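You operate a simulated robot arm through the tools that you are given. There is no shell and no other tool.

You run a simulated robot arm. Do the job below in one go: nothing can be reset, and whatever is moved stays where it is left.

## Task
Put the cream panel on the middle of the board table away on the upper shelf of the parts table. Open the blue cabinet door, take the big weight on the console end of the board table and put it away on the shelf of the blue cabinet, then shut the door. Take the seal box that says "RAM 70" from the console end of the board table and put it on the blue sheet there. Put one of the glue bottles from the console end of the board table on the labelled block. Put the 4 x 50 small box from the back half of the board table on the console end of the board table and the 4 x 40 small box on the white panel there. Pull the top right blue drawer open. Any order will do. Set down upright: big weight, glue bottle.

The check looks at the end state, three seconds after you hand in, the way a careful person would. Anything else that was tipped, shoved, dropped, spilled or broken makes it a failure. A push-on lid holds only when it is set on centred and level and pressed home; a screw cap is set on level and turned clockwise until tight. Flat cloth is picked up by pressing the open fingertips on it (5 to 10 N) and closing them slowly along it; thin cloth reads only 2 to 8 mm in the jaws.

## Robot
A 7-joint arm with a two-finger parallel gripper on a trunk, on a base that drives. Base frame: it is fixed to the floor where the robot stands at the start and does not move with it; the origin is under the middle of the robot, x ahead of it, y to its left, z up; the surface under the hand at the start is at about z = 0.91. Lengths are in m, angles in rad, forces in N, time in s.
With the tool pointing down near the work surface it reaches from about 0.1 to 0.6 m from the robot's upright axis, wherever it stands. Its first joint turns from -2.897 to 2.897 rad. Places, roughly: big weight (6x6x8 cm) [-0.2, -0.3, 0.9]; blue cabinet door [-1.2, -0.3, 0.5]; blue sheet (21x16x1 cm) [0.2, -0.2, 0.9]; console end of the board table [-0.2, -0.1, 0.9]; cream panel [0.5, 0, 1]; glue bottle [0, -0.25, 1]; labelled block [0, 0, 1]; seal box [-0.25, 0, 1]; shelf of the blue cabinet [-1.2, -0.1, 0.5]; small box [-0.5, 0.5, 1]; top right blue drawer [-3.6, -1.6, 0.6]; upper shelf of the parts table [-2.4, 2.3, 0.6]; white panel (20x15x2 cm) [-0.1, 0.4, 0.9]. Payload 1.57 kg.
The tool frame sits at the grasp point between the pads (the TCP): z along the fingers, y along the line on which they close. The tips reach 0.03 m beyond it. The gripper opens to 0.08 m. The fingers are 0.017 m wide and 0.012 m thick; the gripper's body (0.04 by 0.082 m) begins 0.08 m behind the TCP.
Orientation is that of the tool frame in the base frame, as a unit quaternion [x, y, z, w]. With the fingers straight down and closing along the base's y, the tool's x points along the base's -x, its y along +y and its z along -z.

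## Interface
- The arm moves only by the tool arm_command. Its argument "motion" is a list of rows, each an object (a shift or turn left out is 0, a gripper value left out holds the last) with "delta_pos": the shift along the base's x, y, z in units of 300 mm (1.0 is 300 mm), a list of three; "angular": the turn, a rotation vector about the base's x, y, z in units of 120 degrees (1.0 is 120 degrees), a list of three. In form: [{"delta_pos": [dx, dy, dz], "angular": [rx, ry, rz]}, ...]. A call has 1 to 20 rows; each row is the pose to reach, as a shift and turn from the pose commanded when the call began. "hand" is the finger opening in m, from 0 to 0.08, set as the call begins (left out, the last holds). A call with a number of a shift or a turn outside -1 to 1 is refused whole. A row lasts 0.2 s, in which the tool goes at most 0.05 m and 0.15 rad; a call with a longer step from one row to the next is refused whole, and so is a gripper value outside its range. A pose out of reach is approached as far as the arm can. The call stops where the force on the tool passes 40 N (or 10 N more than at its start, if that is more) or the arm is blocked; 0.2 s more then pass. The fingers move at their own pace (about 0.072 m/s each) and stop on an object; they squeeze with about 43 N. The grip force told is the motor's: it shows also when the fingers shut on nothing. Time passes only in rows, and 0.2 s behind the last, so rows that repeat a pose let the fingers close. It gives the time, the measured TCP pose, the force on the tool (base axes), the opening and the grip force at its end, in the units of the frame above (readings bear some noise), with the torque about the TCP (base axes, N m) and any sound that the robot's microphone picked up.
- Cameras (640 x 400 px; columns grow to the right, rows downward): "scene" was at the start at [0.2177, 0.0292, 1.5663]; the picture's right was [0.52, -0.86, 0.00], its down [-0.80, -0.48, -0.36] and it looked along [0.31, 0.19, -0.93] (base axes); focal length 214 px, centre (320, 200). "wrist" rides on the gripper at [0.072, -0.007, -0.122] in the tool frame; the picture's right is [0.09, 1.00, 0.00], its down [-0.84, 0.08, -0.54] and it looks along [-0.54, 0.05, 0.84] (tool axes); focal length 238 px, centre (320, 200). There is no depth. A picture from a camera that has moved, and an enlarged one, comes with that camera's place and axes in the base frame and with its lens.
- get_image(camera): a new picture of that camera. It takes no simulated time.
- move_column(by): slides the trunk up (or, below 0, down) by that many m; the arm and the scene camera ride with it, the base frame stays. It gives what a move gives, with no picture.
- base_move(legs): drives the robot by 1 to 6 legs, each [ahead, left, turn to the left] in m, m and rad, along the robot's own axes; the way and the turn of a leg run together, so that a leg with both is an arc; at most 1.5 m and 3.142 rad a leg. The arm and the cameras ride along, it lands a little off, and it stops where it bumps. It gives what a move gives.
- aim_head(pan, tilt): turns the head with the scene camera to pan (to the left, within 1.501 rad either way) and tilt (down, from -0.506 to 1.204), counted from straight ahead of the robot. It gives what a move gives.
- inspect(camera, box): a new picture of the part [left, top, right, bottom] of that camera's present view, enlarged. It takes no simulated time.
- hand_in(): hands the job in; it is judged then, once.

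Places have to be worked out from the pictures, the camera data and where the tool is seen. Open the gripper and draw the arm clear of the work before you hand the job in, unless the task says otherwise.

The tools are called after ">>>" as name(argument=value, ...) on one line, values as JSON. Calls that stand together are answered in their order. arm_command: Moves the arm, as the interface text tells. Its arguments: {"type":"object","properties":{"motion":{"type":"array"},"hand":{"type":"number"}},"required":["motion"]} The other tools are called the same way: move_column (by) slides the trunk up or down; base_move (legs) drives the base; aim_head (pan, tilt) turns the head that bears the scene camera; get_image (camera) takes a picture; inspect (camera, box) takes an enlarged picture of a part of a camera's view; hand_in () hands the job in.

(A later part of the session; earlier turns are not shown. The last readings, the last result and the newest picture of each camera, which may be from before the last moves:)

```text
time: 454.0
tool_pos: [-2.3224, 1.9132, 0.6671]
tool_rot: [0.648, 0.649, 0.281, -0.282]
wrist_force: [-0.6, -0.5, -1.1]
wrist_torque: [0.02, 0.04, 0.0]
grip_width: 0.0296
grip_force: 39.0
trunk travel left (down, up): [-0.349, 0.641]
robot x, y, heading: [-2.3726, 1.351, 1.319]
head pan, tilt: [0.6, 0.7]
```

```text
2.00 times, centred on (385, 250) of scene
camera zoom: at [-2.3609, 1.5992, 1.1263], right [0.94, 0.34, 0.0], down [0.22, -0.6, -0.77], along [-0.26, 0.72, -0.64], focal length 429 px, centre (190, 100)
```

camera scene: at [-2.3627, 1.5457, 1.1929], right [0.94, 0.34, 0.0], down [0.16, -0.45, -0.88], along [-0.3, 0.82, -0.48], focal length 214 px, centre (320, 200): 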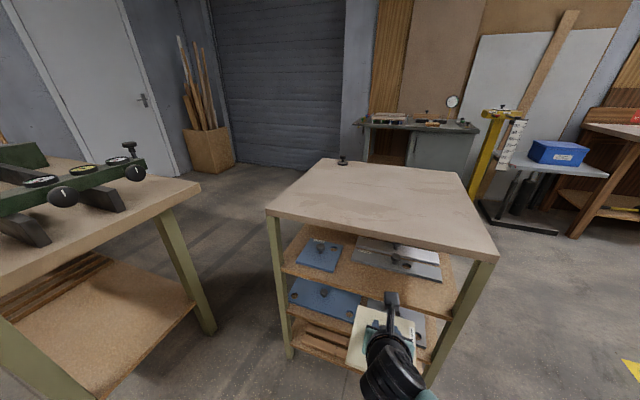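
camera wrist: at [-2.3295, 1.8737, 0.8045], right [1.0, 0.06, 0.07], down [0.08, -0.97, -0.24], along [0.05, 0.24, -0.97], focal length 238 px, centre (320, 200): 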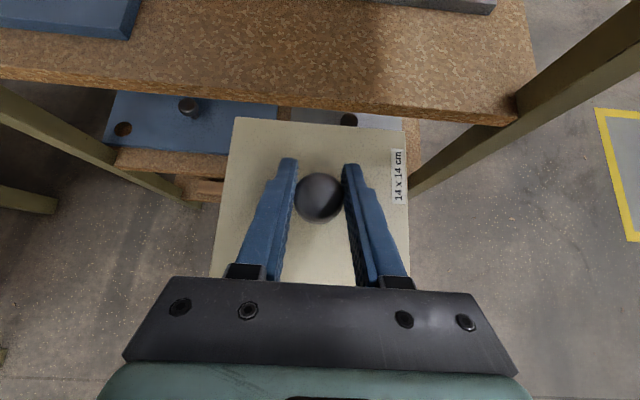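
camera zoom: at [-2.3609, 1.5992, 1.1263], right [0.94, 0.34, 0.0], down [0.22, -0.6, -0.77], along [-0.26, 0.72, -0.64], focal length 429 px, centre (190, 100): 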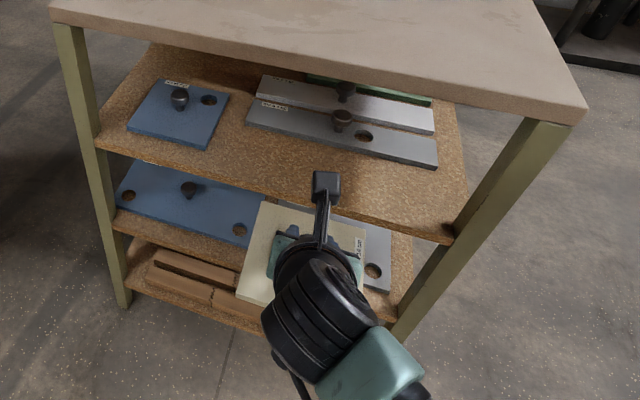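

I check the relation of the panel to the shelf edge once more, close up.

>>> inspect(camera="wrist", box=[200, 0, 420, 140])

```text
2.86 times, centred on (310, 70) of wrist
camera zoom: at [-2.3295, 1.8738, 0.8045], right [1.0, 0.06, 0.07], down [0.08, -0.97, -0.24], along [0.05, 0.24, -0.97], focal length 681 px, centre (349, 571)
```

zoom: 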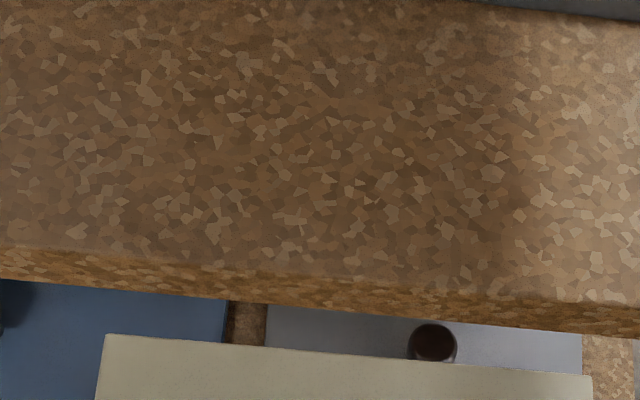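

I take a closer scene view of the shelf's front edge to pin down its height.

>>> inspect(camera="scene", box=[330, 215, 410, 275])

```text
6.67 times, centred on (370, 245) of scene
camera zoom: at [-2.3609, 1.5992, 1.1263], right [0.94, 0.34, 0.0], down [0.22, -0.6, -0.77], along [-0.26, 0.72, -0.64], focal length 1430 px, centre (-13, -100)
```

zoom: 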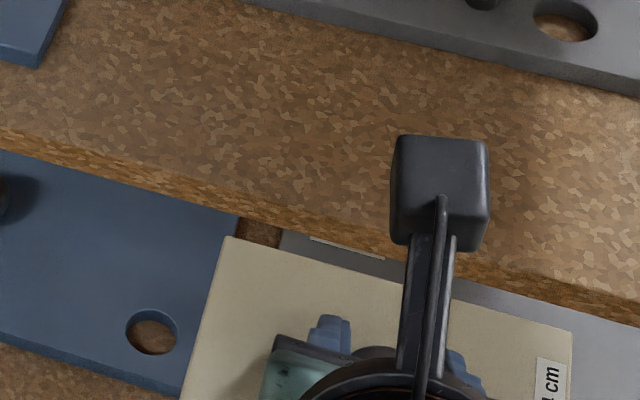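

Shelf top is at z≈0.611 and the panel's underside only a few mm above it, so I raise 6 mm and extend the arm 8 cm into the shelf, then check.

>>> arm_command(motion=[{"delta_pos": [0, 0, 0.02]}, {"delta_pos": [0, 0.1, 0.02]}, {"delta_pos": [0, 0.2, 0.02]}, {"delta_pos": [0, 0.27, 0.02]}])

>>> get_image(camera="wrist")

>>> inspect(camera="scene", box=[310, 180, 450, 290])

```text
time: 455.0
tool_pos: [-2.324, 1.9946, 0.6737]
tool_rot: [0.65, 0.648, 0.281, -0.28]
wrist_force: [-0.5, 0.1, -1.6]
wrist_torque: [0.03, 0.0, 0.02]
grip_width: 0.0295
grip_force: 39.2
trunk travel left (down, up): [-0.349, 0.641]
robot x, y, heading: [-2.3755, 1.352, 1.321]
head pan, tilt: [0.6, 0.7]
```

```text
taken
camera wrist: at [-2.3301, 1.9551, 0.8104], right [1.0, 0.06, 0.07], down [0.08, -0.97, -0.24], along [0.05, 0.24, -0.97], focal length 238 px, centre (320, 200)
```

wrist: 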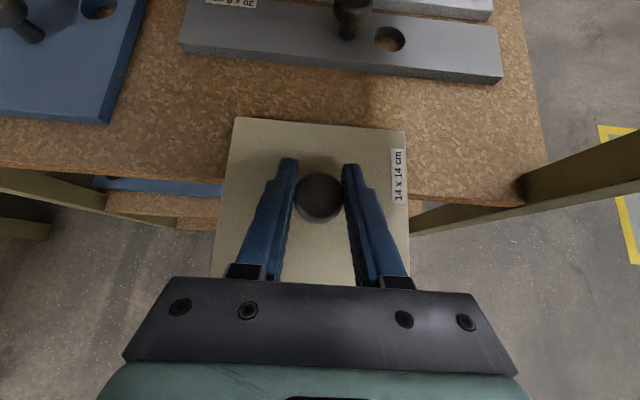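

```text
3.64 times, centred on (380, 235) of scene
camera zoom: at [-2.3609, 1.5993, 1.1262], right [0.94, 0.34, 0.0], down [0.22, -0.61, -0.76], along [-0.26, 0.72, -0.64], focal length 780 px, centre (102, 73)
```

zoom: 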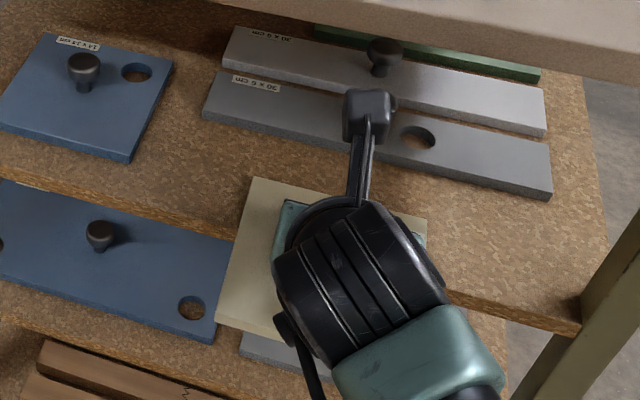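

It slides in freely. I extend another 5 cm and check the gap to the gray panel.

>>> arm_command(motion=[{"delta_pos": [0, 0.08, 0]}, {"delta_pos": [0, 0.17, 0]}])

>>> inspect(camera="wrist", box=[180, 30, 500, 230])

```text
time: 455.6
tool_pos: [-2.3243, 2.043, 0.6731]
tool_rot: [0.649, 0.649, 0.28, -0.281]
wrist_force: [2.7, -24.7, -4.9]
wrist_torque: [4.13, 0.21, 0.02]
grip_width: 0.0296
grip_force: 40.0
trunk travel left (down, up): [-0.349, 0.641]
robot x, y, heading: [-2.3734, 1.3532, 1.321]
head pan, tilt: [0.6, 0.7]
```

```text
2.00 times, centred on (340, 130) of wrist
camera zoom: at [-2.3301, 2.004, 0.8103], right [1.0, 0.06, 0.07], down [0.08, -0.97, -0.24], along [0.05, 0.24, -0.97], focal length 477 px, centre (280, 340)
```

zoom: 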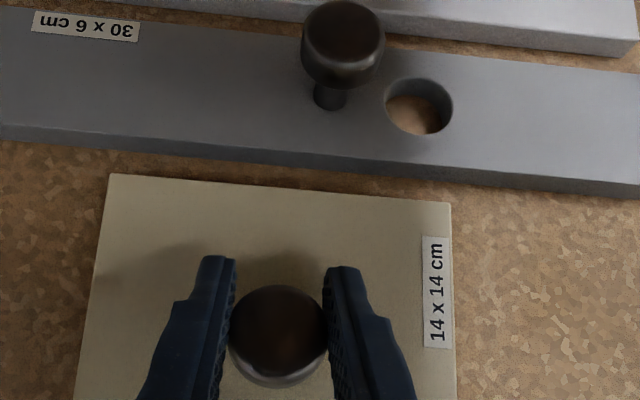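

The wrist camera bracket touched the table top's front edge (25 N). I back off 1.5 cm, lower 1.2 cm, and then re-advance.

>>> arm_command(motion=[{"delta_pos": [0, -0.05, 0]}, {"delta_pos": [0, -0.06, -0.02]}, {"delta_pos": [0, -0.06, -0.04]}])

>>> arm_command(motion=[{"delta_pos": [0, 0.03, 0]}, {"delta_pos": [0, 0.06, 0]}])

```text
time: 456.4
tool_pos: [-2.3228, 2.0287, 0.6698]
tool_rot: [0.646, 0.647, 0.286, -0.286]
wrist_force: [-0.3, -7.0, 23.0]
wrist_torque: [-0.75, 0.01, -0.02]
grip_width: 0.0297
grip_force: 38.8
trunk travel left (down, up): [-0.349, 0.641]
robot x, y, heading: [-2.3762, 1.3517, 1.317]
head pan, tilt: [0.6, 0.7]
```

```text
time: 457.0
tool_pos: [-2.3224, 2.0444, 0.665]
tool_rot: [0.647, 0.648, 0.283, -0.284]
wrist_force: [1.1, -9.9, 26.4]
wrist_torque: [-0.07, -0.02, 0.02]
grip_width: 0.0297
grip_force: 38.6
trunk travel left (down, up): [-0.349, 0.641]
robot x, y, heading: [-2.3717, 1.3613, 1.322]
head pan, tilt: [0.6, 0.7]
```

Now the panel presses on the shelf (26 N up). I look at the situation.

>>> inspect(camera="wrist", box=[180, 30, 500, 230])

>>> inspect(camera="scene", box=[310, 180, 450, 290])

```text
2.00 times, centred on (340, 130) of wrist
camera zoom: at [-2.3301, 2.0036, 0.8026], right [1.0, 0.06, 0.07], down [0.08, -0.97, -0.25], along [0.05, 0.25, -0.97], focal length 477 px, centre (280, 340)
```

zoom: 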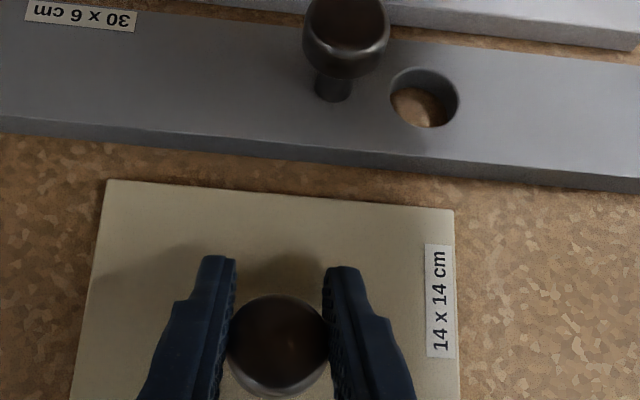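

```text
3.64 times, centred on (380, 235) of scene
camera zoom: at [-2.361, 1.5959, 1.1273], right [0.94, 0.34, 0.0], down [0.22, -0.6, -0.77], along [-0.26, 0.72, -0.64], focal length 780 px, centre (102, 73)
```

zoom: 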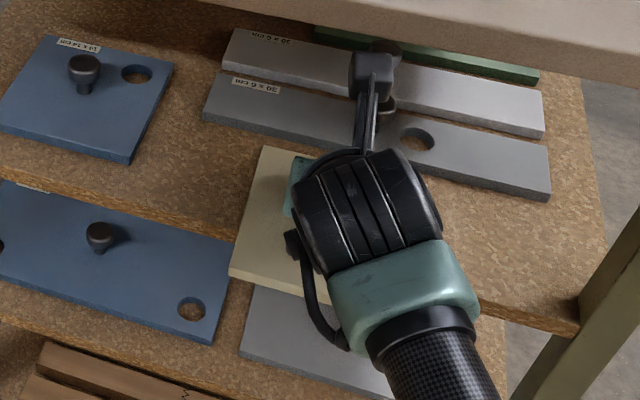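

The panel is on the shelf, level, with ~3 cm gap to the gray panel. I lighten the pressure and slide it 2 cm further in.

>>> arm_command(motion=[{"delta_pos": [0, 0, 0.008]}, {"delta_pos": [0, 0.02, 0.008]}, {"delta_pos": [0, 0.04, 0.008]}, {"delta_pos": [0, 0.06, 0.008]}])

>>> inspect(camera="wrist", box=[180, 30, 500, 230])

```text
time: 458.0
tool_pos: [-2.3247, 2.0629, 0.6673]
tool_rot: [0.648, 0.649, 0.281, -0.283]
wrist_force: [-0.7, -7.6, 17.2]
wrist_torque: [-0.18, -0.02, -0.03]
grip_width: 0.0291
grip_force: 39.4
trunk travel left (down, up): [-0.349, 0.641]
robot x, y, heading: [-2.3739, 1.3511, 1.32]
head pan, tilt: [0.6, 0.7]
```

```text
2.00 times, centred on (340, 130) of wrist
camera zoom: at [-2.3301, 2.0224, 0.8026], right [1.0, 0.06, 0.07], down [0.08, -0.97, -0.24], along [0.05, 0.25, -0.97], focal length 477 px, centre (280, 340)
```

zoom: 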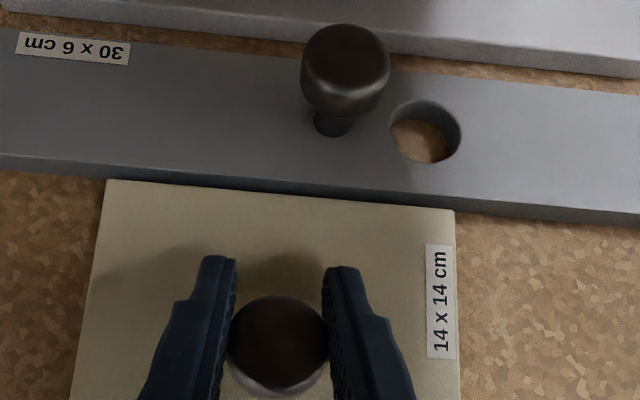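

Gap to the gray panel is now ≈7 mm. I unload the pressure, open the fingers and retreat straight back (-y).

>>> arm_command(motion=[{"delta_pos": [0, 0, 0.007]}, {"delta_pos": [0, 0, 0.014]}])

>>> arm_command(motion=[{"delta_pos": [0, 0, 0]}, {"delta_pos": [0, 0, 0]}, {"delta_pos": [0, 0, 0]}], hand=0.07)

>>> get_image(camera="wrist")

```text
time: 458.6
tool_pos: [-2.3233, 2.0632, 0.6653]
tool_rot: [0.65, 0.649, 0.28, -0.279]
wrist_force: [-1.8, 0.9, 1.1]
wrist_torque: [0.24, 0.08, 0.07]
grip_width: 0.0292
grip_force: 39.2
trunk travel left (down, up): [-0.349, 0.641]
robot x, y, heading: [-2.3706, 1.3527, 1.321]
head pan, tilt: [0.6, 0.7]
```

```text
time: 459.4
tool_pos: [-2.3226, 2.0635, 0.668]
tool_rot: [0.649, 0.649, 0.281, -0.281]
wrist_force: [-0.1, 0.0, -0.7]
wrist_torque: [-0.01, 0.01, 0.02]
grip_width: 0.07
grip_force: 0.0
trunk travel left (down, up): [-0.349, 0.641]
robot x, y, heading: [-2.3732, 1.3558, 1.319]
head pan, tilt: [0.6, 0.7]
```

```text
taken
camera wrist: at [-2.3295, 2.0239, 0.8052], right [1.0, 0.06, 0.07], down [0.08, -0.97, -0.24], along [0.05, 0.24, -0.97], focal length 238 px, centre (320, 200)
```

wrist: 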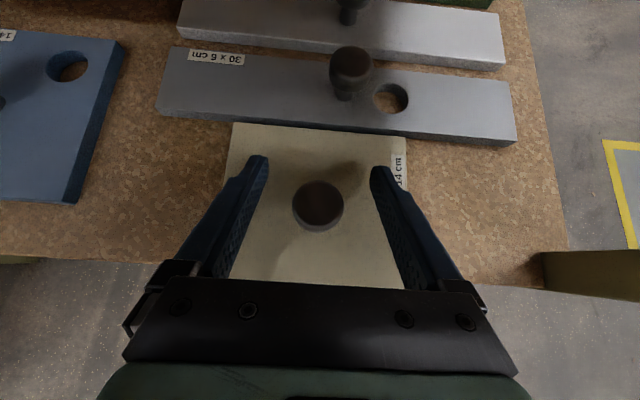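

The panel lies on the shelf. I retreat in -y with the arm, then check.

>>> arm_command(motion=[{"delta_pos": [0, -0.08, 0]}, {"delta_pos": [0, -0.18, 0]}, {"delta_pos": [0, -0.3, 0]}, {"delta_pos": [0, -0.42, 0]}, {"delta_pos": [0, -0.54, 0]}])

>>> get_image(camera="wrist")

>>> get_image(camera="scene")

```text
time: 460.6
tool_pos: [-2.3216, 1.9018, 0.6694]
tool_rot: [0.649, 0.649, 0.281, -0.281]
wrist_force: [0.4, -0.6, 0.3]
wrist_torque: [0.0, 0.01, 0.0]
grip_width: 0.07
grip_force: 0.1
trunk travel left (down, up): [-0.349, 0.641]
robot x, y, heading: [-2.3751, 1.3538, 1.321]
head pan, tilt: [0.6, 0.7]
```

```text
taken
camera wrist: at [-2.3288, 1.8617, 0.8057], right [1.0, 0.06, 0.07], down [0.08, -0.97, -0.24], along [0.05, 0.25, -0.97], focal length 238 px, centre (320, 200)
```

wrist: 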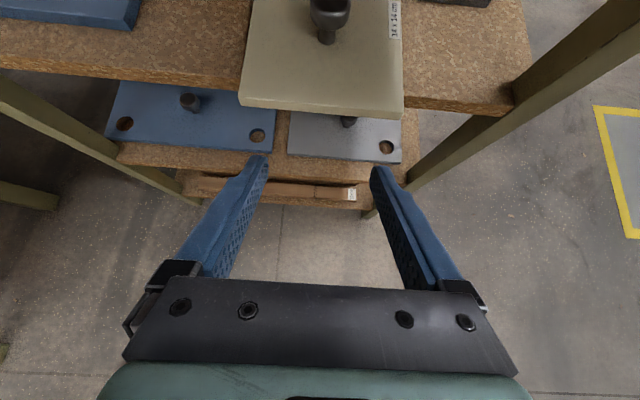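

```text
taken
camera scene: at [-2.3609, 1.599, 1.1263], right [0.94, 0.34, 0.0], down [0.22, -0.61, -0.77], along [-0.26, 0.72, -0.64], focal length 214 px, centre (320, 200)
```

scene: 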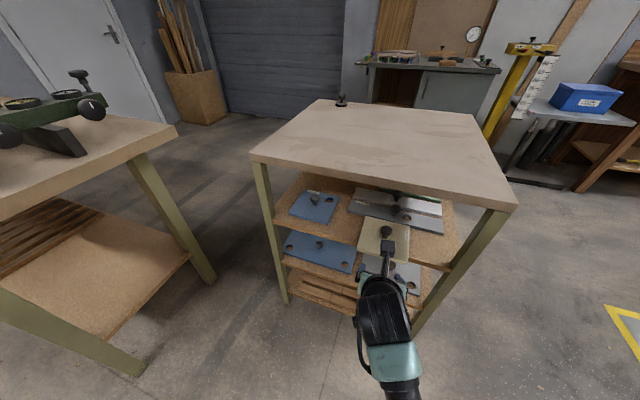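

The panel is in place on the upper shelf. Now I back away, raise the trunk fully and drive round to the corridor for the weight, keeping the arm posture.

>>> base_move(legs=[[-0.2423, -0.0618, 0]])

>>> move_column(by=0.4)

>>> move_column(by=0.235)

>>> inspect(camera="scene", box=[240, 160, 480, 340])

```text
time: 462.5
tool_pos: [-2.3205, 1.6528, 0.6688]
tool_rot: [0.65, 0.647, 0.282, -0.282]
wrist_force: [-0.5, -0.6, 0.4]
wrist_torque: [0.04, -0.01, 0.01]
grip_width: 0.0701
grip_force: 0.1
trunk travel left (down, up): [-0.349, 0.641]
robot x, y, heading: [-2.3765, 1.1046, 1.316]
head pan, tilt: [0.6, 0.7]
```

```text
time: 466.3
tool_pos: [-2.3221, 1.6531, 1.0683]
tool_rot: [0.65, 0.648, 0.281, -0.281]
wrist_force: [0.1, 0.2, -0.1]
wrist_torque: [0.0, -0.01, 0.0]
grip_width: 0.0698
grip_force: 0.1
trunk travel left (down, up): [-0.749, 0.241]
robot x, y, heading: [-2.3758, 1.1039, 1.321]
head pan, tilt: [0.6, 0.7]
```

```text
time: 468.8
tool_pos: [-2.3211, 1.6532, 1.3037]
tool_rot: [0.649, 0.648, 0.281, -0.282]
wrist_force: [-0.5, 0.1, -0.7]
wrist_torque: [-0.02, 0.02, 0.02]
grip_width: 0.0701
grip_force: 0.0
trunk travel left (down, up): [-0.984, 0.006]
robot x, y, heading: [-2.3729, 1.1042, 1.314]
head pan, tilt: [0.6, 0.7]
```

```text
2.22 times, centred on (360, 250) of scene
camera zoom: at [-2.3609, 1.35, 1.7612], right [0.94, 0.34, 0.0], down [0.22, -0.61, -0.76], along [-0.26, 0.72, -0.64], focal length 477 px, centre (231, 89)
```

zoom: 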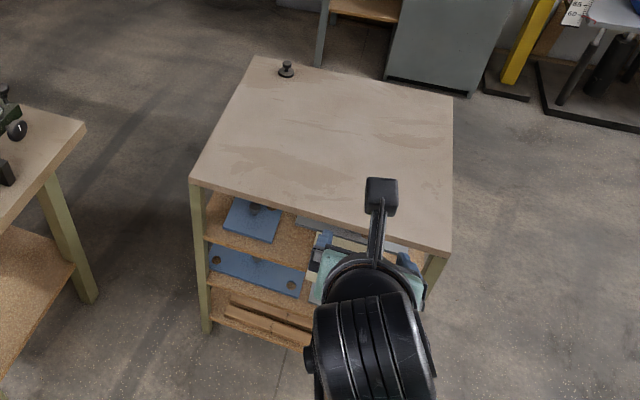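

Everything is still on the parts table. I drive south along x≈-2.1 to the corridor's west end.

>>> base_move(legs=[[-0.998, -0.5384, 0], [-0.7752, -0.1978, 0]])

>>> aim_head(pan=-0.6, tilt=0.8)

>>> get_image(camera="scene")

```text
time: 478.4
tool_pos: [-2.0615, -0.2566, 1.3039]
tool_rot: [0.653, 0.645, 0.282, -0.281]
wrist_force: [-0.3, -0.6, -0.2]
wrist_torque: [-0.02, 0.0, 0.0]
grip_width: 0.0699
grip_force: 0.1
trunk travel left (down, up): [-0.984, 0.006]
robot x, y, heading: [-2.1197, -0.8064, 1.31]
head pan, tilt: [0.6, 0.7]
```

```text
time: 479.9
tool_pos: [-2.0617, -0.2577, 1.3036]
tool_rot: [0.653, 0.645, 0.282, -0.28]
wrist_force: [0.4, -0.2, 0.0]
wrist_torque: [0.01, -0.01, -0.01]
grip_width: 0.0702
grip_force: 0.0
trunk travel left (down, up): [-0.984, 0.006]
robot x, y, heading: [-2.1174, -0.8031, 1.307]
head pan, tilt: [-0.6, 0.799]
```

```text
taken
camera scene: at [-2.0151, -0.5869, 1.753], right [0.65, -0.76, 0.0], down [-0.55, -0.47, -0.7], along [0.53, 0.45, -0.72], focal length 214 px, centre (320, 200)
```

scene: 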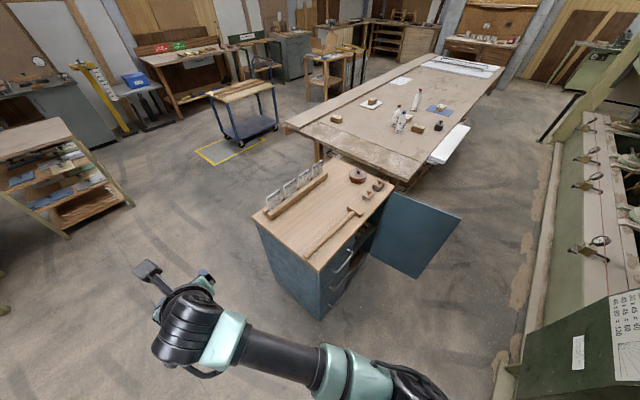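

The corridor and door look as expected. I drive east along y≈-0.8, first to x≈-1.15.

>>> base_move(legs=[[0.1747, -0.6468, 0], [0.0782, -0.2896, 0]])

```text
time: 485.2
tool_pos: [-1.0992, -0.2545, 1.3025]
tool_rot: [0.652, 0.645, 0.283, -0.28]
wrist_force: [0.9, 0.2, -0.2]
wrist_torque: [0.01, -0.01, 0.02]
grip_width: 0.0699
grip_force: 0.0
trunk travel left (down, up): [-0.984, 0.006]
robot x, y, heading: [-1.1617, -0.7997, 1.31]
head pan, tilt: [-0.6, 0.799]
```

Passed the console. I continue past the door tip and on to the spot south of the weight.

>>> base_move(legs=[[-0.0134, -0.221, 0], [0.2, -0.671, 0]])

>>> get_image(camera="wrist")

>>> aim_head(pan=0.2, tilt=0.9)

>>> get_image(camera="scene")

```text
time: 490.3
tool_pos: [-0.1906, -0.3066, 1.3042]
tool_rot: [0.653, 0.645, 0.283, -0.279]
wrist_force: [0.4, -0.1, 0.1]
wrist_torque: [0.0, 0.02, 0.0]
grip_width: 0.0698
grip_force: 0.1
trunk travel left (down, up): [-0.984, 0.006]
robot x, y, heading: [-0.2488, -0.8498, 1.305]
head pan, tilt: [-0.6, 0.799]
```

```text
taken
camera wrist: at [-0.1976, -0.3458, 1.4403], right [1.0, 0.05, 0.07], down [0.07, -0.97, -0.24], along [0.05, 0.24, -0.97], focal length 238 px, centre (320, 200)
```

wrist: 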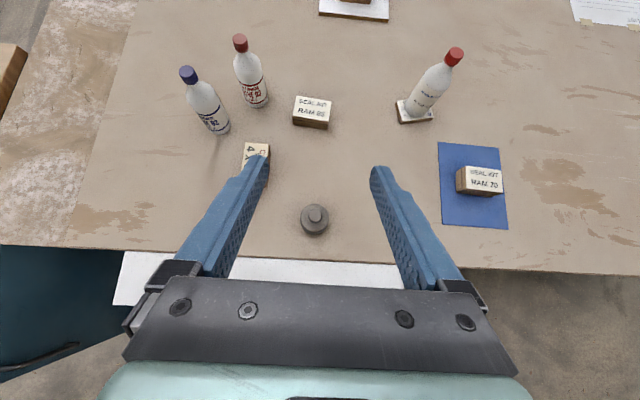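

```text
time: 491.4
tool_pos: [-0.1895, -0.3076, 1.3032]
tool_rot: [0.653, 0.645, 0.282, -0.279]
wrist_force: [0.3, -0.7, 0.1]
wrist_torque: [0.01, 0.02, -0.01]
grip_width: 0.0698
grip_force: 0.0
trunk travel left (down, up): [-0.984, 0.006]
robot x, y, heading: [-0.2513, -0.8545, 1.312]
head pan, tilt: [0.201, 0.901]
```

```text
taken
camera scene: at [-0.1996, -0.6134, 1.7451], right [1.0, -0.06, 0.0], down [-0.05, -0.78, -0.62], along [0.04, 0.62, -0.78], focal length 214 px, centre (320, 200)
```

scene: 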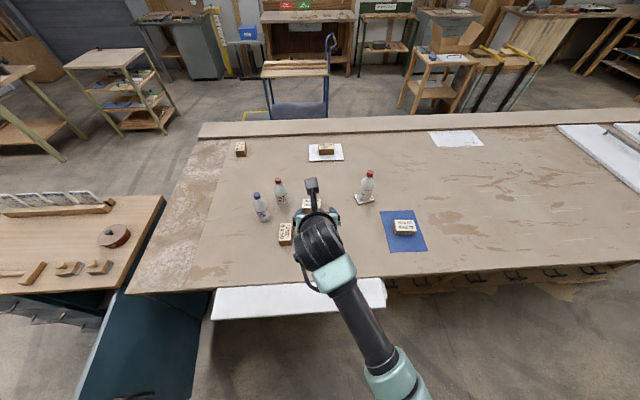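

The weight measures (-0.180, -0.262). I shift the hand over it, open fully, and lower the trunk part of the way to check.

>>> arm_command(motion=[{"delta_pos": [0.016, 0.075, 0]}, {"delta_pos": [0.032, 0.15, 0]}], hand=0.08)

>>> move_column(by=-0.26)

>>> get_image(camera="wrist")

>>> get_image(camera="scene")

```text
time: 492.0
tool_pos: [-0.1798, -0.2599, 1.3041]
tool_rot: [0.652, 0.645, 0.283, -0.281]
wrist_force: [0.0, 0.0, -0.1]
wrist_torque: [0.0, 0.03, -0.03]
grip_width: 0.08
grip_force: 0.1
trunk travel left (down, up): [-0.984, 0.006]
robot x, y, heading: [-0.2496, -0.8531, 1.311]
head pan, tilt: [0.201, 0.901]
```

```text
time: 494.7
tool_pos: [-0.18, -0.2611, 1.0428]
tool_rot: [0.652, 0.645, 0.282, -0.281]
wrist_force: [0.9, 0.0, 0.5]
wrist_torque: [-0.03, -0.03, 0.01]
grip_width: 0.0798
grip_force: 0.1
trunk travel left (down, up): [-0.724, 0.266]
robot x, y, heading: [-0.2508, -0.8513, 1.307]
head pan, tilt: [0.201, 0.901]
```

```text
taken
camera wrist: at [-0.1877, -0.3008, 1.1803], right [1.0, 0.05, 0.07], down [0.07, -0.97, -0.24], along [0.05, 0.24, -0.97], focal length 238 px, centre (320, 200)
```

wrist: 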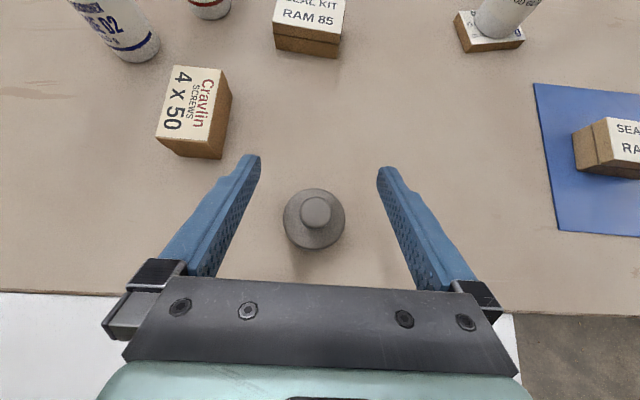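

```text
taken
camera scene: at [-0.1997, -0.6134, 1.4851], right [1.0, -0.06, 0.0], down [-0.05, -0.78, -0.62], along [0.04, 0.62, -0.78], focal length 214 px, centre (320, 200)
```

scene: 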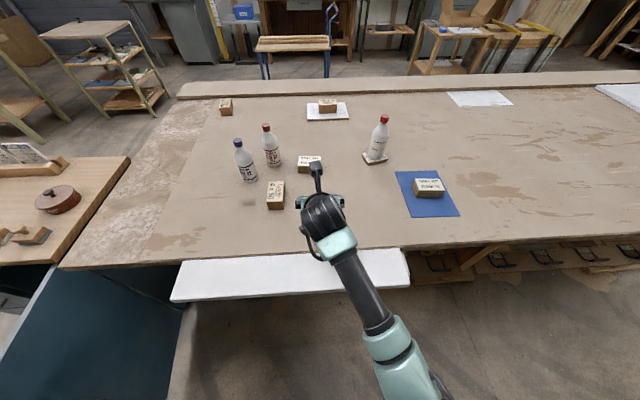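

Aligned with the weight. I lower the last 10 cm and close the fingers on its body.

>>> move_column(by=-0.096)

>>> get_image(camera="wrist")

```text
time: 496.0
tool_pos: [-0.1815, -0.2611, 0.9477]
tool_rot: [0.652, 0.645, 0.283, -0.28]
wrist_force: [0.6, -0.1, 0.6]
wrist_torque: [0.01, 0.0, -0.05]
grip_width: 0.0798
grip_force: 0.1
trunk travel left (down, up): [-0.628, 0.362]
robot x, y, heading: [-0.2497, -0.8544, 1.303]
head pan, tilt: [0.201, 0.901]
```

```text
taken
camera wrist: at [-0.1877, -0.3008, 1.0844], right [1.0, 0.05, 0.07], down [0.07, -0.97, -0.24], along [0.05, 0.24, -0.97], focal length 238 px, centre (320, 200)
```

wrist: 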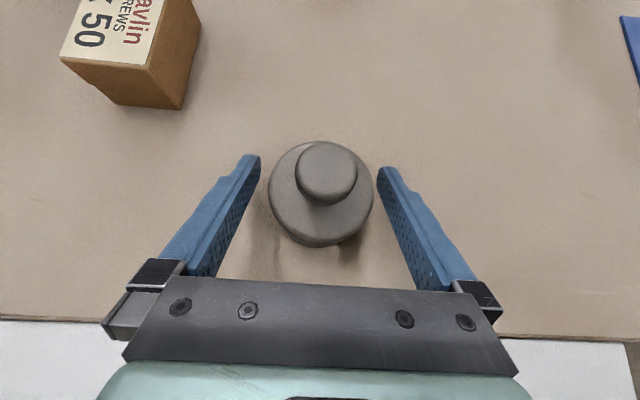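

The body sits centrally between the fingers. I close.

>>> arm_command(motion=[{"delta_pos": [0, 0, 0]}, {"delta_pos": [0, 0, 0]}, {"delta_pos": [0, 0, 0]}, {"delta_pos": [0, 0, 0]}], hand=0.03)

>>> get_image(camera="wrist")

```text
time: 497.0
tool_pos: [-0.1799, -0.2617, 0.947]
tool_rot: [0.654, 0.644, 0.284, -0.279]
wrist_force: [0.9, 0.4, 0.3]
wrist_torque: [-0.06, -0.02, -0.03]
grip_width: 0.058
grip_force: 43.2
trunk travel left (down, up): [-0.628, 0.362]
robot x, y, heading: [-0.2474, -0.8547, 1.306]
head pan, tilt: [0.201, 0.901]
```

```text
taken
camera wrist: at [-0.1872, -0.3007, 1.0843], right [1.0, 0.05, 0.07], down [0.06, -0.97, -0.24], along [0.05, 0.24, -0.97], focal length 238 px, centre (320, 200)
```

wrist: 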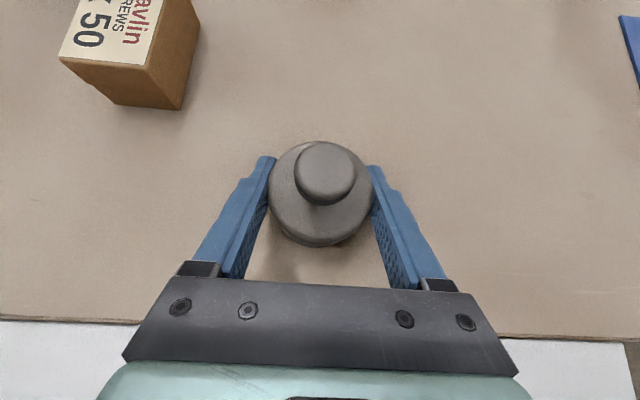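

Gripped (58 mm). I lift a few centimetres with the trunk and check for slip.

>>> move_column(by=0.04)

>>> get_image(camera="wrist")

```text
time: 497.8
tool_pos: [-0.1799, -0.2605, 0.9859]
tool_rot: [0.653, 0.645, 0.282, -0.279]
wrist_force: [-0.1, 0.1, -10.0]
wrist_torque: [0.0, -0.01, 0.02]
grip_width: 0.0582
grip_force: 43.3
trunk travel left (down, up): [-0.668, 0.322]
robot x, y, heading: [-0.2469, -0.853, 1.308]
head pan, tilt: [0.201, 0.901]
```

```text
taken
camera wrist: at [-0.1877, -0.2998, 1.1232], right [1.0, 0.05, 0.07], down [0.07, -0.97, -0.24], along [0.05, 0.24, -0.97], focal length 238 px, centre (320, 200)
```

wrist: 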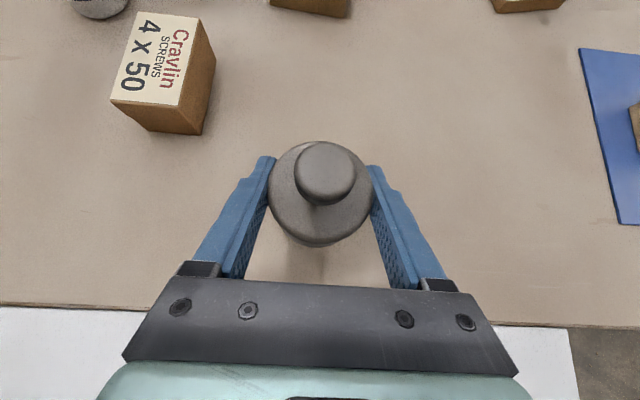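

The weight is 1 kg and hangs steadily. The free slot on the cabinet shelf (left of the slats) is only ~11 cm wide, so a grip on the knob is better there. I set the weight back down in the same place to regrasp it by the knob.

>>> move_column(by=-0.036)

>>> arm_command(motion=[{"delta_pos": [0, 0, -0.006]}, {"delta_pos": [0, 0, -0.011]}, {"delta_pos": [0, 0, -0.014]}])

```text
time: 498.6
tool_pos: [-0.1803, -0.2609, 0.9511]
tool_rot: [0.653, 0.645, 0.282, -0.279]
wrist_force: [0.2, -1.1, -9.7]
wrist_torque: [0.03, 0.0, 0.04]
grip_width: 0.0584
grip_force: 43.4
trunk travel left (down, up): [-0.632, 0.358]
robot x, y, heading: [-0.2467, -0.8536, 1.308]
head pan, tilt: [0.201, 0.901]
```

```text
time: 499.4
tool_pos: [-0.1802, -0.2603, 0.9484]
tool_rot: [0.653, 0.644, 0.284, -0.28]
wrist_force: [0.0, 1.1, -4.0]
wrist_torque: [-0.12, 0.01, -0.04]
grip_width: 0.0581
grip_force: 43.0
trunk travel left (down, up): [-0.632, 0.358]
robot x, y, heading: [-0.2477, -0.8545, 1.309]
head pan, tilt: [0.201, 0.901]
```

It touches the table. I open the fingers and raise the hand 3.5 cm to knob height.

>>> arm_command(motion=[{"delta_pos": [0, 0, -0.003]}, {"delta_pos": [0, 0, -0.003]}])

>>> arm_command(motion=[{"delta_pos": [0, 0, 0]}, {"delta_pos": [0, 0, 0]}, {"delta_pos": [0, 0, 0]}, {"delta_pos": [0, 0, 0.06]}, {"delta_pos": [0, 0, 0.125]}], hand=0.08)

>>> get_image(camera="wrist")

>>> inspect(camera="wrist", box=[220, 120, 420, 270])

```text
time: 500.0
tool_pos: [-0.1792, -0.2612, 0.9476]
tool_rot: [0.652, 0.645, 0.283, -0.281]
wrist_force: [0.2, 2.2, 2.4]
wrist_torque: [-0.24, 0.05, -0.01]
grip_width: 0.0579
grip_force: 42.6
trunk travel left (down, up): [-0.632, 0.358]
robot x, y, heading: [-0.2441, -0.8531, 1.305]
head pan, tilt: [0.201, 0.901]
```

```text
time: 501.2
tool_pos: [-0.1805, -0.2612, 0.9841]
tool_rot: [0.653, 0.645, 0.283, -0.279]
wrist_force: [-0.7, 0.5, 0.2]
wrist_torque: [-0.03, -0.02, 0.01]
grip_width: 0.0801
grip_force: 0.0
trunk travel left (down, up): [-0.632, 0.358]
robot x, y, heading: [-0.2473, -0.8548, 1.311]
head pan, tilt: [0.201, 0.901]
```

```text
taken
camera wrist: at [-0.1876, -0.3011, 1.1206], right [1.0, 0.05, 0.07], down [0.07, -0.97, -0.24], along [0.05, 0.24, -0.97], focal length 238 px, centre (320, 200)
```

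wrist: 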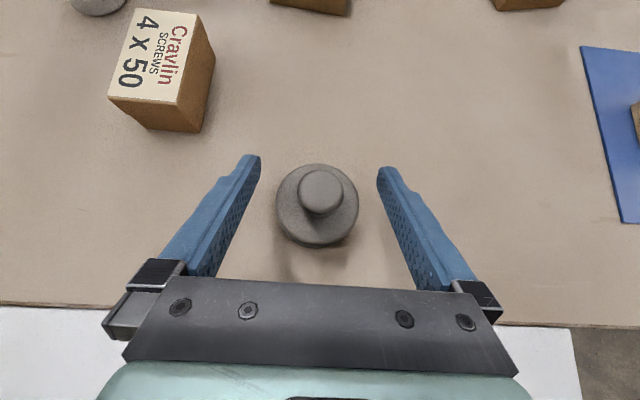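

```text
2.67 times, centred on (320, 195) of wrist
camera zoom: at [-0.1876, -0.3011, 1.1206], right [1.0, 0.05, 0.07], down [0.07, -0.97, -0.24], along [0.05, 0.24, -0.97], focal length 636 px, centre (320, 213)
```

zoom: 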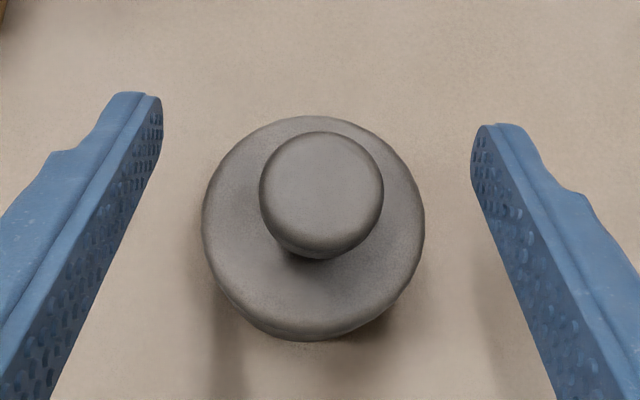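

Knob: ≈26 mm wide, top z≈0.99, body top ≈0.958. I adjust slightly (back 5 mm, up 3 mm) and close on the knob.

>>> arm_command(motion=[{"delta_pos": [0, -0.015, 0.01]}, {"delta_pos": [0, -0.015, 0.01]}], hand=0.08)

>>> arm_command(motion=[{"delta_pos": [0, 0, 0]}, {"delta_pos": [0, 0, 0]}, {"delta_pos": [0, 0, 0]}, {"delta_pos": [0, 0, 0]}, {"delta_pos": [0, 0, 0]}], hand=0.0)

>>> inspect(camera="wrist", box=[220, 120, 420, 270])

```text
time: 501.8
tool_pos: [-0.1796, -0.2672, 0.9873]
tool_rot: [0.652, 0.645, 0.284, -0.28]
wrist_force: [-0.2, -0.7, 0.1]
wrist_torque: [0.0, -0.03, 0.01]
grip_width: 0.0801
grip_force: 0.1
trunk travel left (down, up): [-0.632, 0.358]
robot x, y, heading: [-0.2482, -0.8515, 1.309]
head pan, tilt: [0.201, 0.901]
```

```text
time: 503.0
tool_pos: [-0.1798, -0.2663, 0.9882]
tool_rot: [0.653, 0.644, 0.283, -0.28]
wrist_force: [2.2, 0.1, -0.5]
wrist_torque: [-0.07, -0.08, -0.01]
grip_width: 0.0273
grip_force: 37.7
trunk travel left (down, up): [-0.632, 0.358]
robot x, y, heading: [-0.2452, -0.8511, 1.31]
head pan, tilt: [0.201, 0.901]
```

```text
2.67 times, centred on (320, 195) of wrist
camera zoom: at [-0.1872, -0.3054, 1.1238], right [1.0, 0.05, 0.07], down [0.06, -0.97, -0.24], along [0.05, 0.24, -0.97], focal length 636 px, centre (320, 213)
```

zoom: 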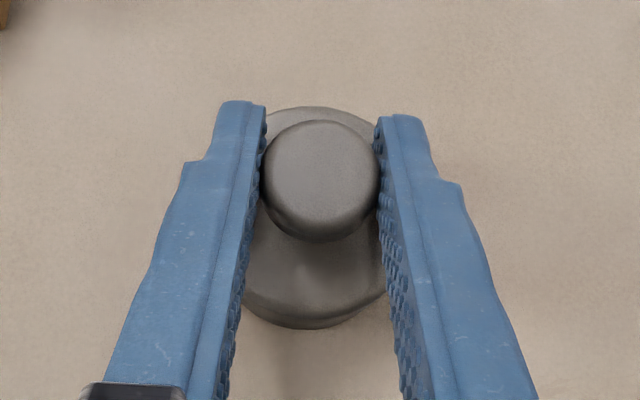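

Gripped on the knob (27 mm). I lift gently with the trunk and check that it hangs upright.

>>> move_column(by=0.05)

>>> get_image(camera="wrist")

>>> inspect(camera="scene", box=[230, 130, 400, 260])

```text
time: 504.0
tool_pos: [-0.1804, -0.265, 1.0352]
tool_rot: [0.653, 0.645, 0.282, -0.279]
wrist_force: [-0.5, -0.1, -10.2]
wrist_torque: [-0.05, 0.0, 0.01]
grip_width: 0.027
grip_force: 37.4
trunk travel left (down, up): [-0.682, 0.308]
robot x, y, heading: [-0.2499, -0.8541, 1.305]
head pan, tilt: [0.201, 0.901]
```

```text
taken
camera wrist: at [-0.1875, -0.3045, 1.1729], right [1.0, 0.05, 0.07], down [0.07, -0.97, -0.24], along [0.05, 0.24, -0.97], focal length 238 px, centre (320, 200)
```

wrist: 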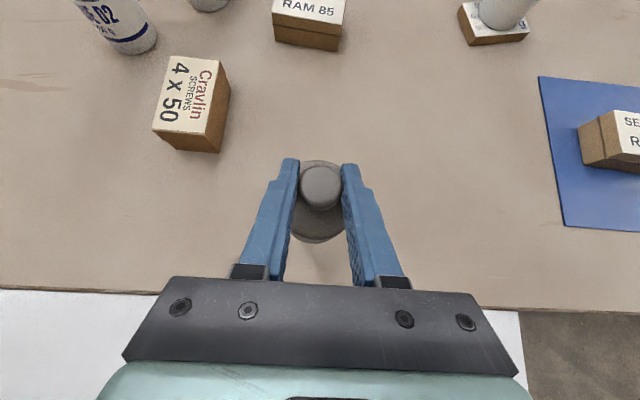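

```text
3.08 times, centred on (315, 195) of scene
camera zoom: at [-0.1995, -0.6123, 1.4428], right [1.0, -0.06, 0.0], down [-0.05, -0.78, -0.62], along [0.04, 0.62, -0.78], focal length 660 px, centre (335, 215)
```

zoom: 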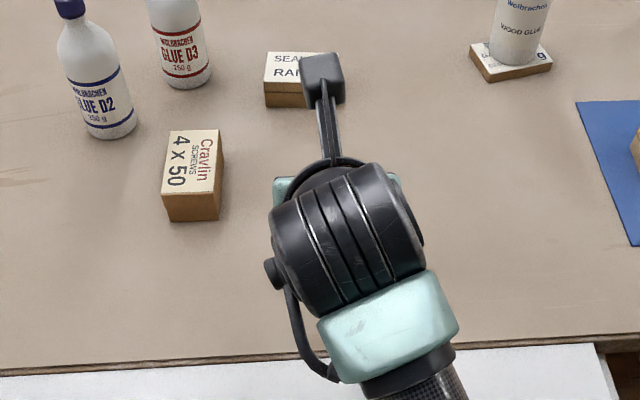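

The weight hangs upright. I raise the trunk and drive back west along the same path to about (-1.75, -0.75).

>>> move_column(by=0.3)

>>> base_move(legs=[[-0.1974, 0.6718, 0], [0.0156, 0.2113, 0], [-0.1076, 0.5924, 0]])

>>> get_image(camera="wrist")

```text
time: 507.0
tool_pos: [-0.1807, -0.2649, 1.3362]
tool_rot: [0.653, 0.645, 0.282, -0.279]
wrist_force: [0.2, 0.1, -9.4]
wrist_torque: [-0.03, -0.04, 0.02]
grip_width: 0.0269
grip_force: 37.9
trunk travel left (down, up): [-0.982, 0.008]
robot x, y, heading: [-0.2466, -0.8541, 1.31]
head pan, tilt: [0.201, 0.901]
```

```text
time: 515.0
tool_pos: [-1.6803, -0.1605, 1.336]
tool_rot: [0.652, 0.646, 0.281, -0.28]
wrist_force: [0.6, 0.1, -8.9]
wrist_torque: [-0.06, 0.01, -0.02]
grip_width: 0.0272
grip_force: 38.2
trunk travel left (down, up): [-0.982, 0.008]
robot x, y, heading: [-1.7453, -0.7486, 1.308]
head pan, tilt: [0.201, 0.901]
```

```text
taken
camera wrist: at [-1.6878, -0.2002, 1.473], right [1.0, 0.06, 0.07], down [0.07, -0.97, -0.24], along [0.05, 0.24, -0.97], focal length 238 px, centre (320, 200)
```

wrist: 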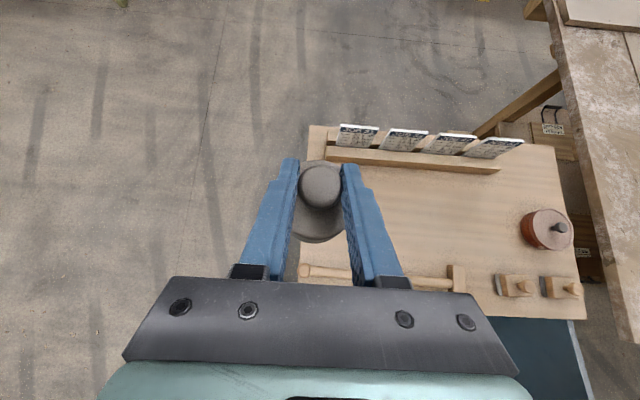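

Now I turn the base by -0.70 rad (arm toward the cabinet), then yaw the tool back so it points along +y with the weight still upright.

>>> base_move(legs=[[0, 0, -0.7]])

>>> arm_command(motion=[{"angular": [0, 0, 0.042]}, {"angular": [0, 0, 0.084]}, {"angular": [0, 0, 0.126]}, {"angular": [0, 0, 0.168]}, {"angular": [0, 0, 0.21]}, {"angular": [0, 0, 0.252]}, {"angular": [0, 0, 0.294]}, {"angular": [0, 0, 0.334]}])

>>> aim_head(pan=0.0, tilt=0.8)

>>> get_image(camera="scene")

>>> get_image(camera="wrist")

```text
time: 517.3
tool_pos: [-1.3196, -0.3385, 1.3361]
tool_rot: [0.832, 0.387, 0.36, -0.168]
wrist_force: [-0.3, -1.0, -9.7]
wrist_torque: [0.0, 0.0, 0.01]
grip_width: 0.0269
grip_force: 37.6
trunk travel left (down, up): [-0.982, 0.008]
robot x, y, heading: [-1.7457, -0.7497, 0.622]
head pan, tilt: [0.201, 0.901]
```

```text
time: 519.1
tool_pos: [-1.3209, -0.338, 1.3358]
tool_rot: [0.649, 0.649, 0.281, -0.281]
wrist_force: [-0.3, 0.0, -9.2]
wrist_torque: [-0.03, -0.01, -0.01]
grip_width: 0.0274
grip_force: 37.8
trunk travel left (down, up): [-0.982, 0.008]
robot x, y, heading: [-1.7463, -0.747, 0.621]
head pan, tilt: [0.201, 0.901]
```

```text
time: 519.8
tool_pos: [-1.3201, -0.3385, 1.3359]
tool_rot: [0.649, 0.648, 0.281, -0.281]
wrist_force: [0.6, -0.3, -9.4]
wrist_torque: [-0.01, 0.01, 0.03]
grip_width: 0.0272
grip_force: 38.2
trunk travel left (down, up): [-0.982, 0.008]
robot x, y, heading: [-1.7486, -0.7565, 0.621]
head pan, tilt: [0.0, 0.799]
```

```text
taken
camera scene: at [-1.5418, -0.6027, 1.7507], right [0.58, -0.81, 0.0], down [-0.58, -0.42, -0.7], along [0.57, 0.4, -0.72], focal length 214 px, centre (320, 200)
```

scene: 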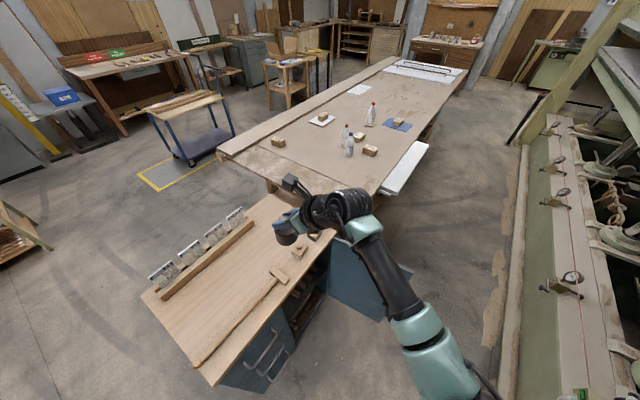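

```text
taken
camera wrist: at [-1.3272, -0.378, 1.4726], right [1.0, 0.06, 0.07], down [0.08, -0.97, -0.24], along [0.05, 0.24, -0.97], focal length 238 px, centre (320, 200)
```

wrist: 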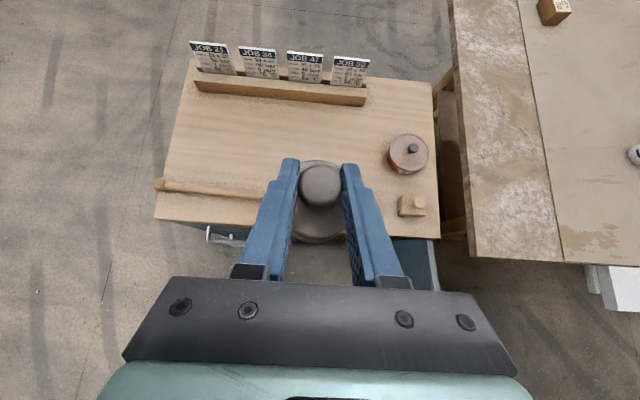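

The tool points along +y with the weight upright. I shift back 8 cm so the weight clears the cabinet top's edge, lower the trunk partway, and look into the cabinet.

>>> base_move(legs=[[-0.0466, -0.065, 0]])

>>> move_column(by=-0.35)

>>> get_image(camera="wrist")

>>> get_image(camera="scene")

```text
time: 520.9
tool_pos: [-1.3212, -0.4159, 1.3343]
tool_rot: [0.649, 0.649, 0.279, -0.281]
wrist_force: [-0.1, 0.1, -9.0]
wrist_torque: [-0.03, -0.04, 0.0]
grip_width: 0.0273
grip_force: 37.4
trunk travel left (down, up): [-0.982, 0.008]
robot x, y, heading: [-1.7465, -0.8281, 0.621]
head pan, tilt: [0.0, 0.799]
```

```text
time: 524.3
tool_pos: [-1.3218, -0.4173, 0.9858]
tool_rot: [0.649, 0.65, 0.279, -0.281]
wrist_force: [-0.7, 0.4, -9.8]
wrist_torque: [-0.01, -0.02, 0.01]
grip_width: 0.0273
grip_force: 37.6
trunk travel left (down, up): [-0.632, 0.358]
robot x, y, heading: [-1.7468, -0.829, 0.628]
head pan, tilt: [0.0, 0.799]
```

```text
taken
camera wrist: at [-1.3285, -0.4571, 1.1224], right [1.0, 0.06, 0.07], down [0.08, -0.97, -0.24], along [0.05, 0.24, -0.97], focal length 238 px, centre (320, 200)
```

wrist: 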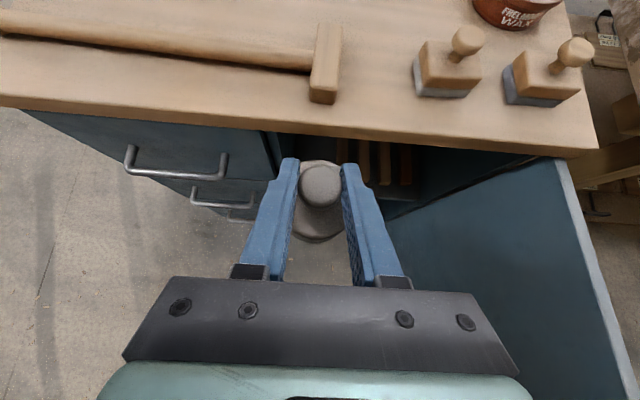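

```text
taken
camera scene: at [-1.5428, -0.6821, 1.4008], right [0.58, -0.81, 0.0], down [-0.58, -0.42, -0.7], along [0.57, 0.4, -0.72], focal length 214 px, centre (320, 200)
```

scene: 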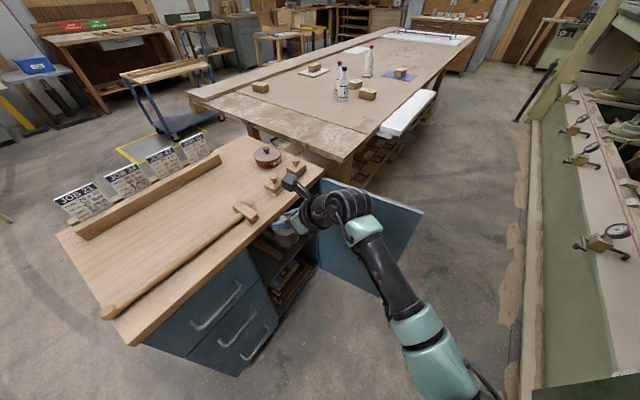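

All clear. I lower further to z≈0.75 and look into the opening.

>>> move_column(by=-0.2)

>>> aim_head(pan=0.05, tilt=0.6)

>>> get_image(camera="scene")

>>> get_image(camera="wrist")

```text
time: 526.5
tool_pos: [-1.3228, -0.4177, 0.7862]
tool_rot: [0.649, 0.649, 0.28, -0.282]
wrist_force: [-1.1, 0.3, -9.8]
wrist_torque: [0.01, 0.0, 0.05]
grip_width: 0.0273
grip_force: 38.2
trunk travel left (down, up): [-0.432, 0.558]
robot x, y, heading: [-1.7516, -0.8298, 0.62]
head pan, tilt: [0.0, 0.799]
```

```text
time: 527.2
tool_pos: [-1.3221, -0.4187, 0.7858]
tool_rot: [0.649, 0.649, 0.28, -0.281]
wrist_force: [-0.3, -0.6, -9.6]
wrist_torque: [-0.04, -0.03, 0.01]
grip_width: 0.0272
grip_force: 38.2
trunk travel left (down, up): [-0.432, 0.558]
robot x, y, heading: [-1.748, -0.8297, 0.62]
head pan, tilt: [0.051, 0.6]
```

```text
taken
camera scene: at [-1.5393, -0.6742, 1.2176], right [0.62, -0.78, 0.0], down [-0.44, -0.35, -0.82], along [0.65, 0.51, -0.57], focal length 214 px, centre (320, 200)
```

scene: 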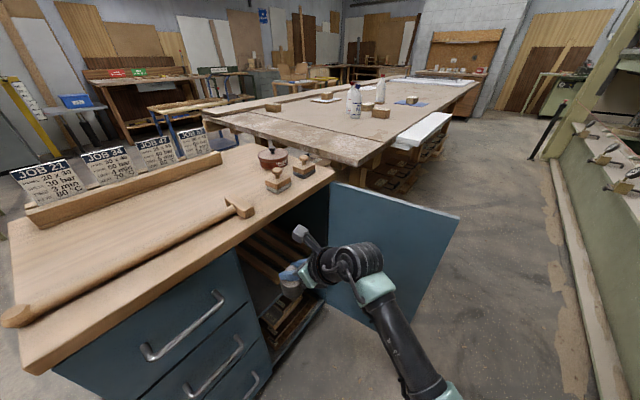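

```text
taken
camera wrist: at [-1.3287, -0.4572, 0.9223], right [1.0, 0.06, 0.06], down [0.08, -0.97, -0.24], along [0.05, 0.24, -0.97], focal length 238 px, centre (320, 200)
```

wrist: 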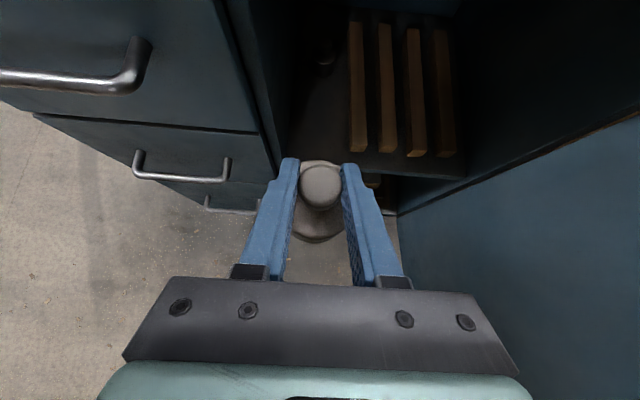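

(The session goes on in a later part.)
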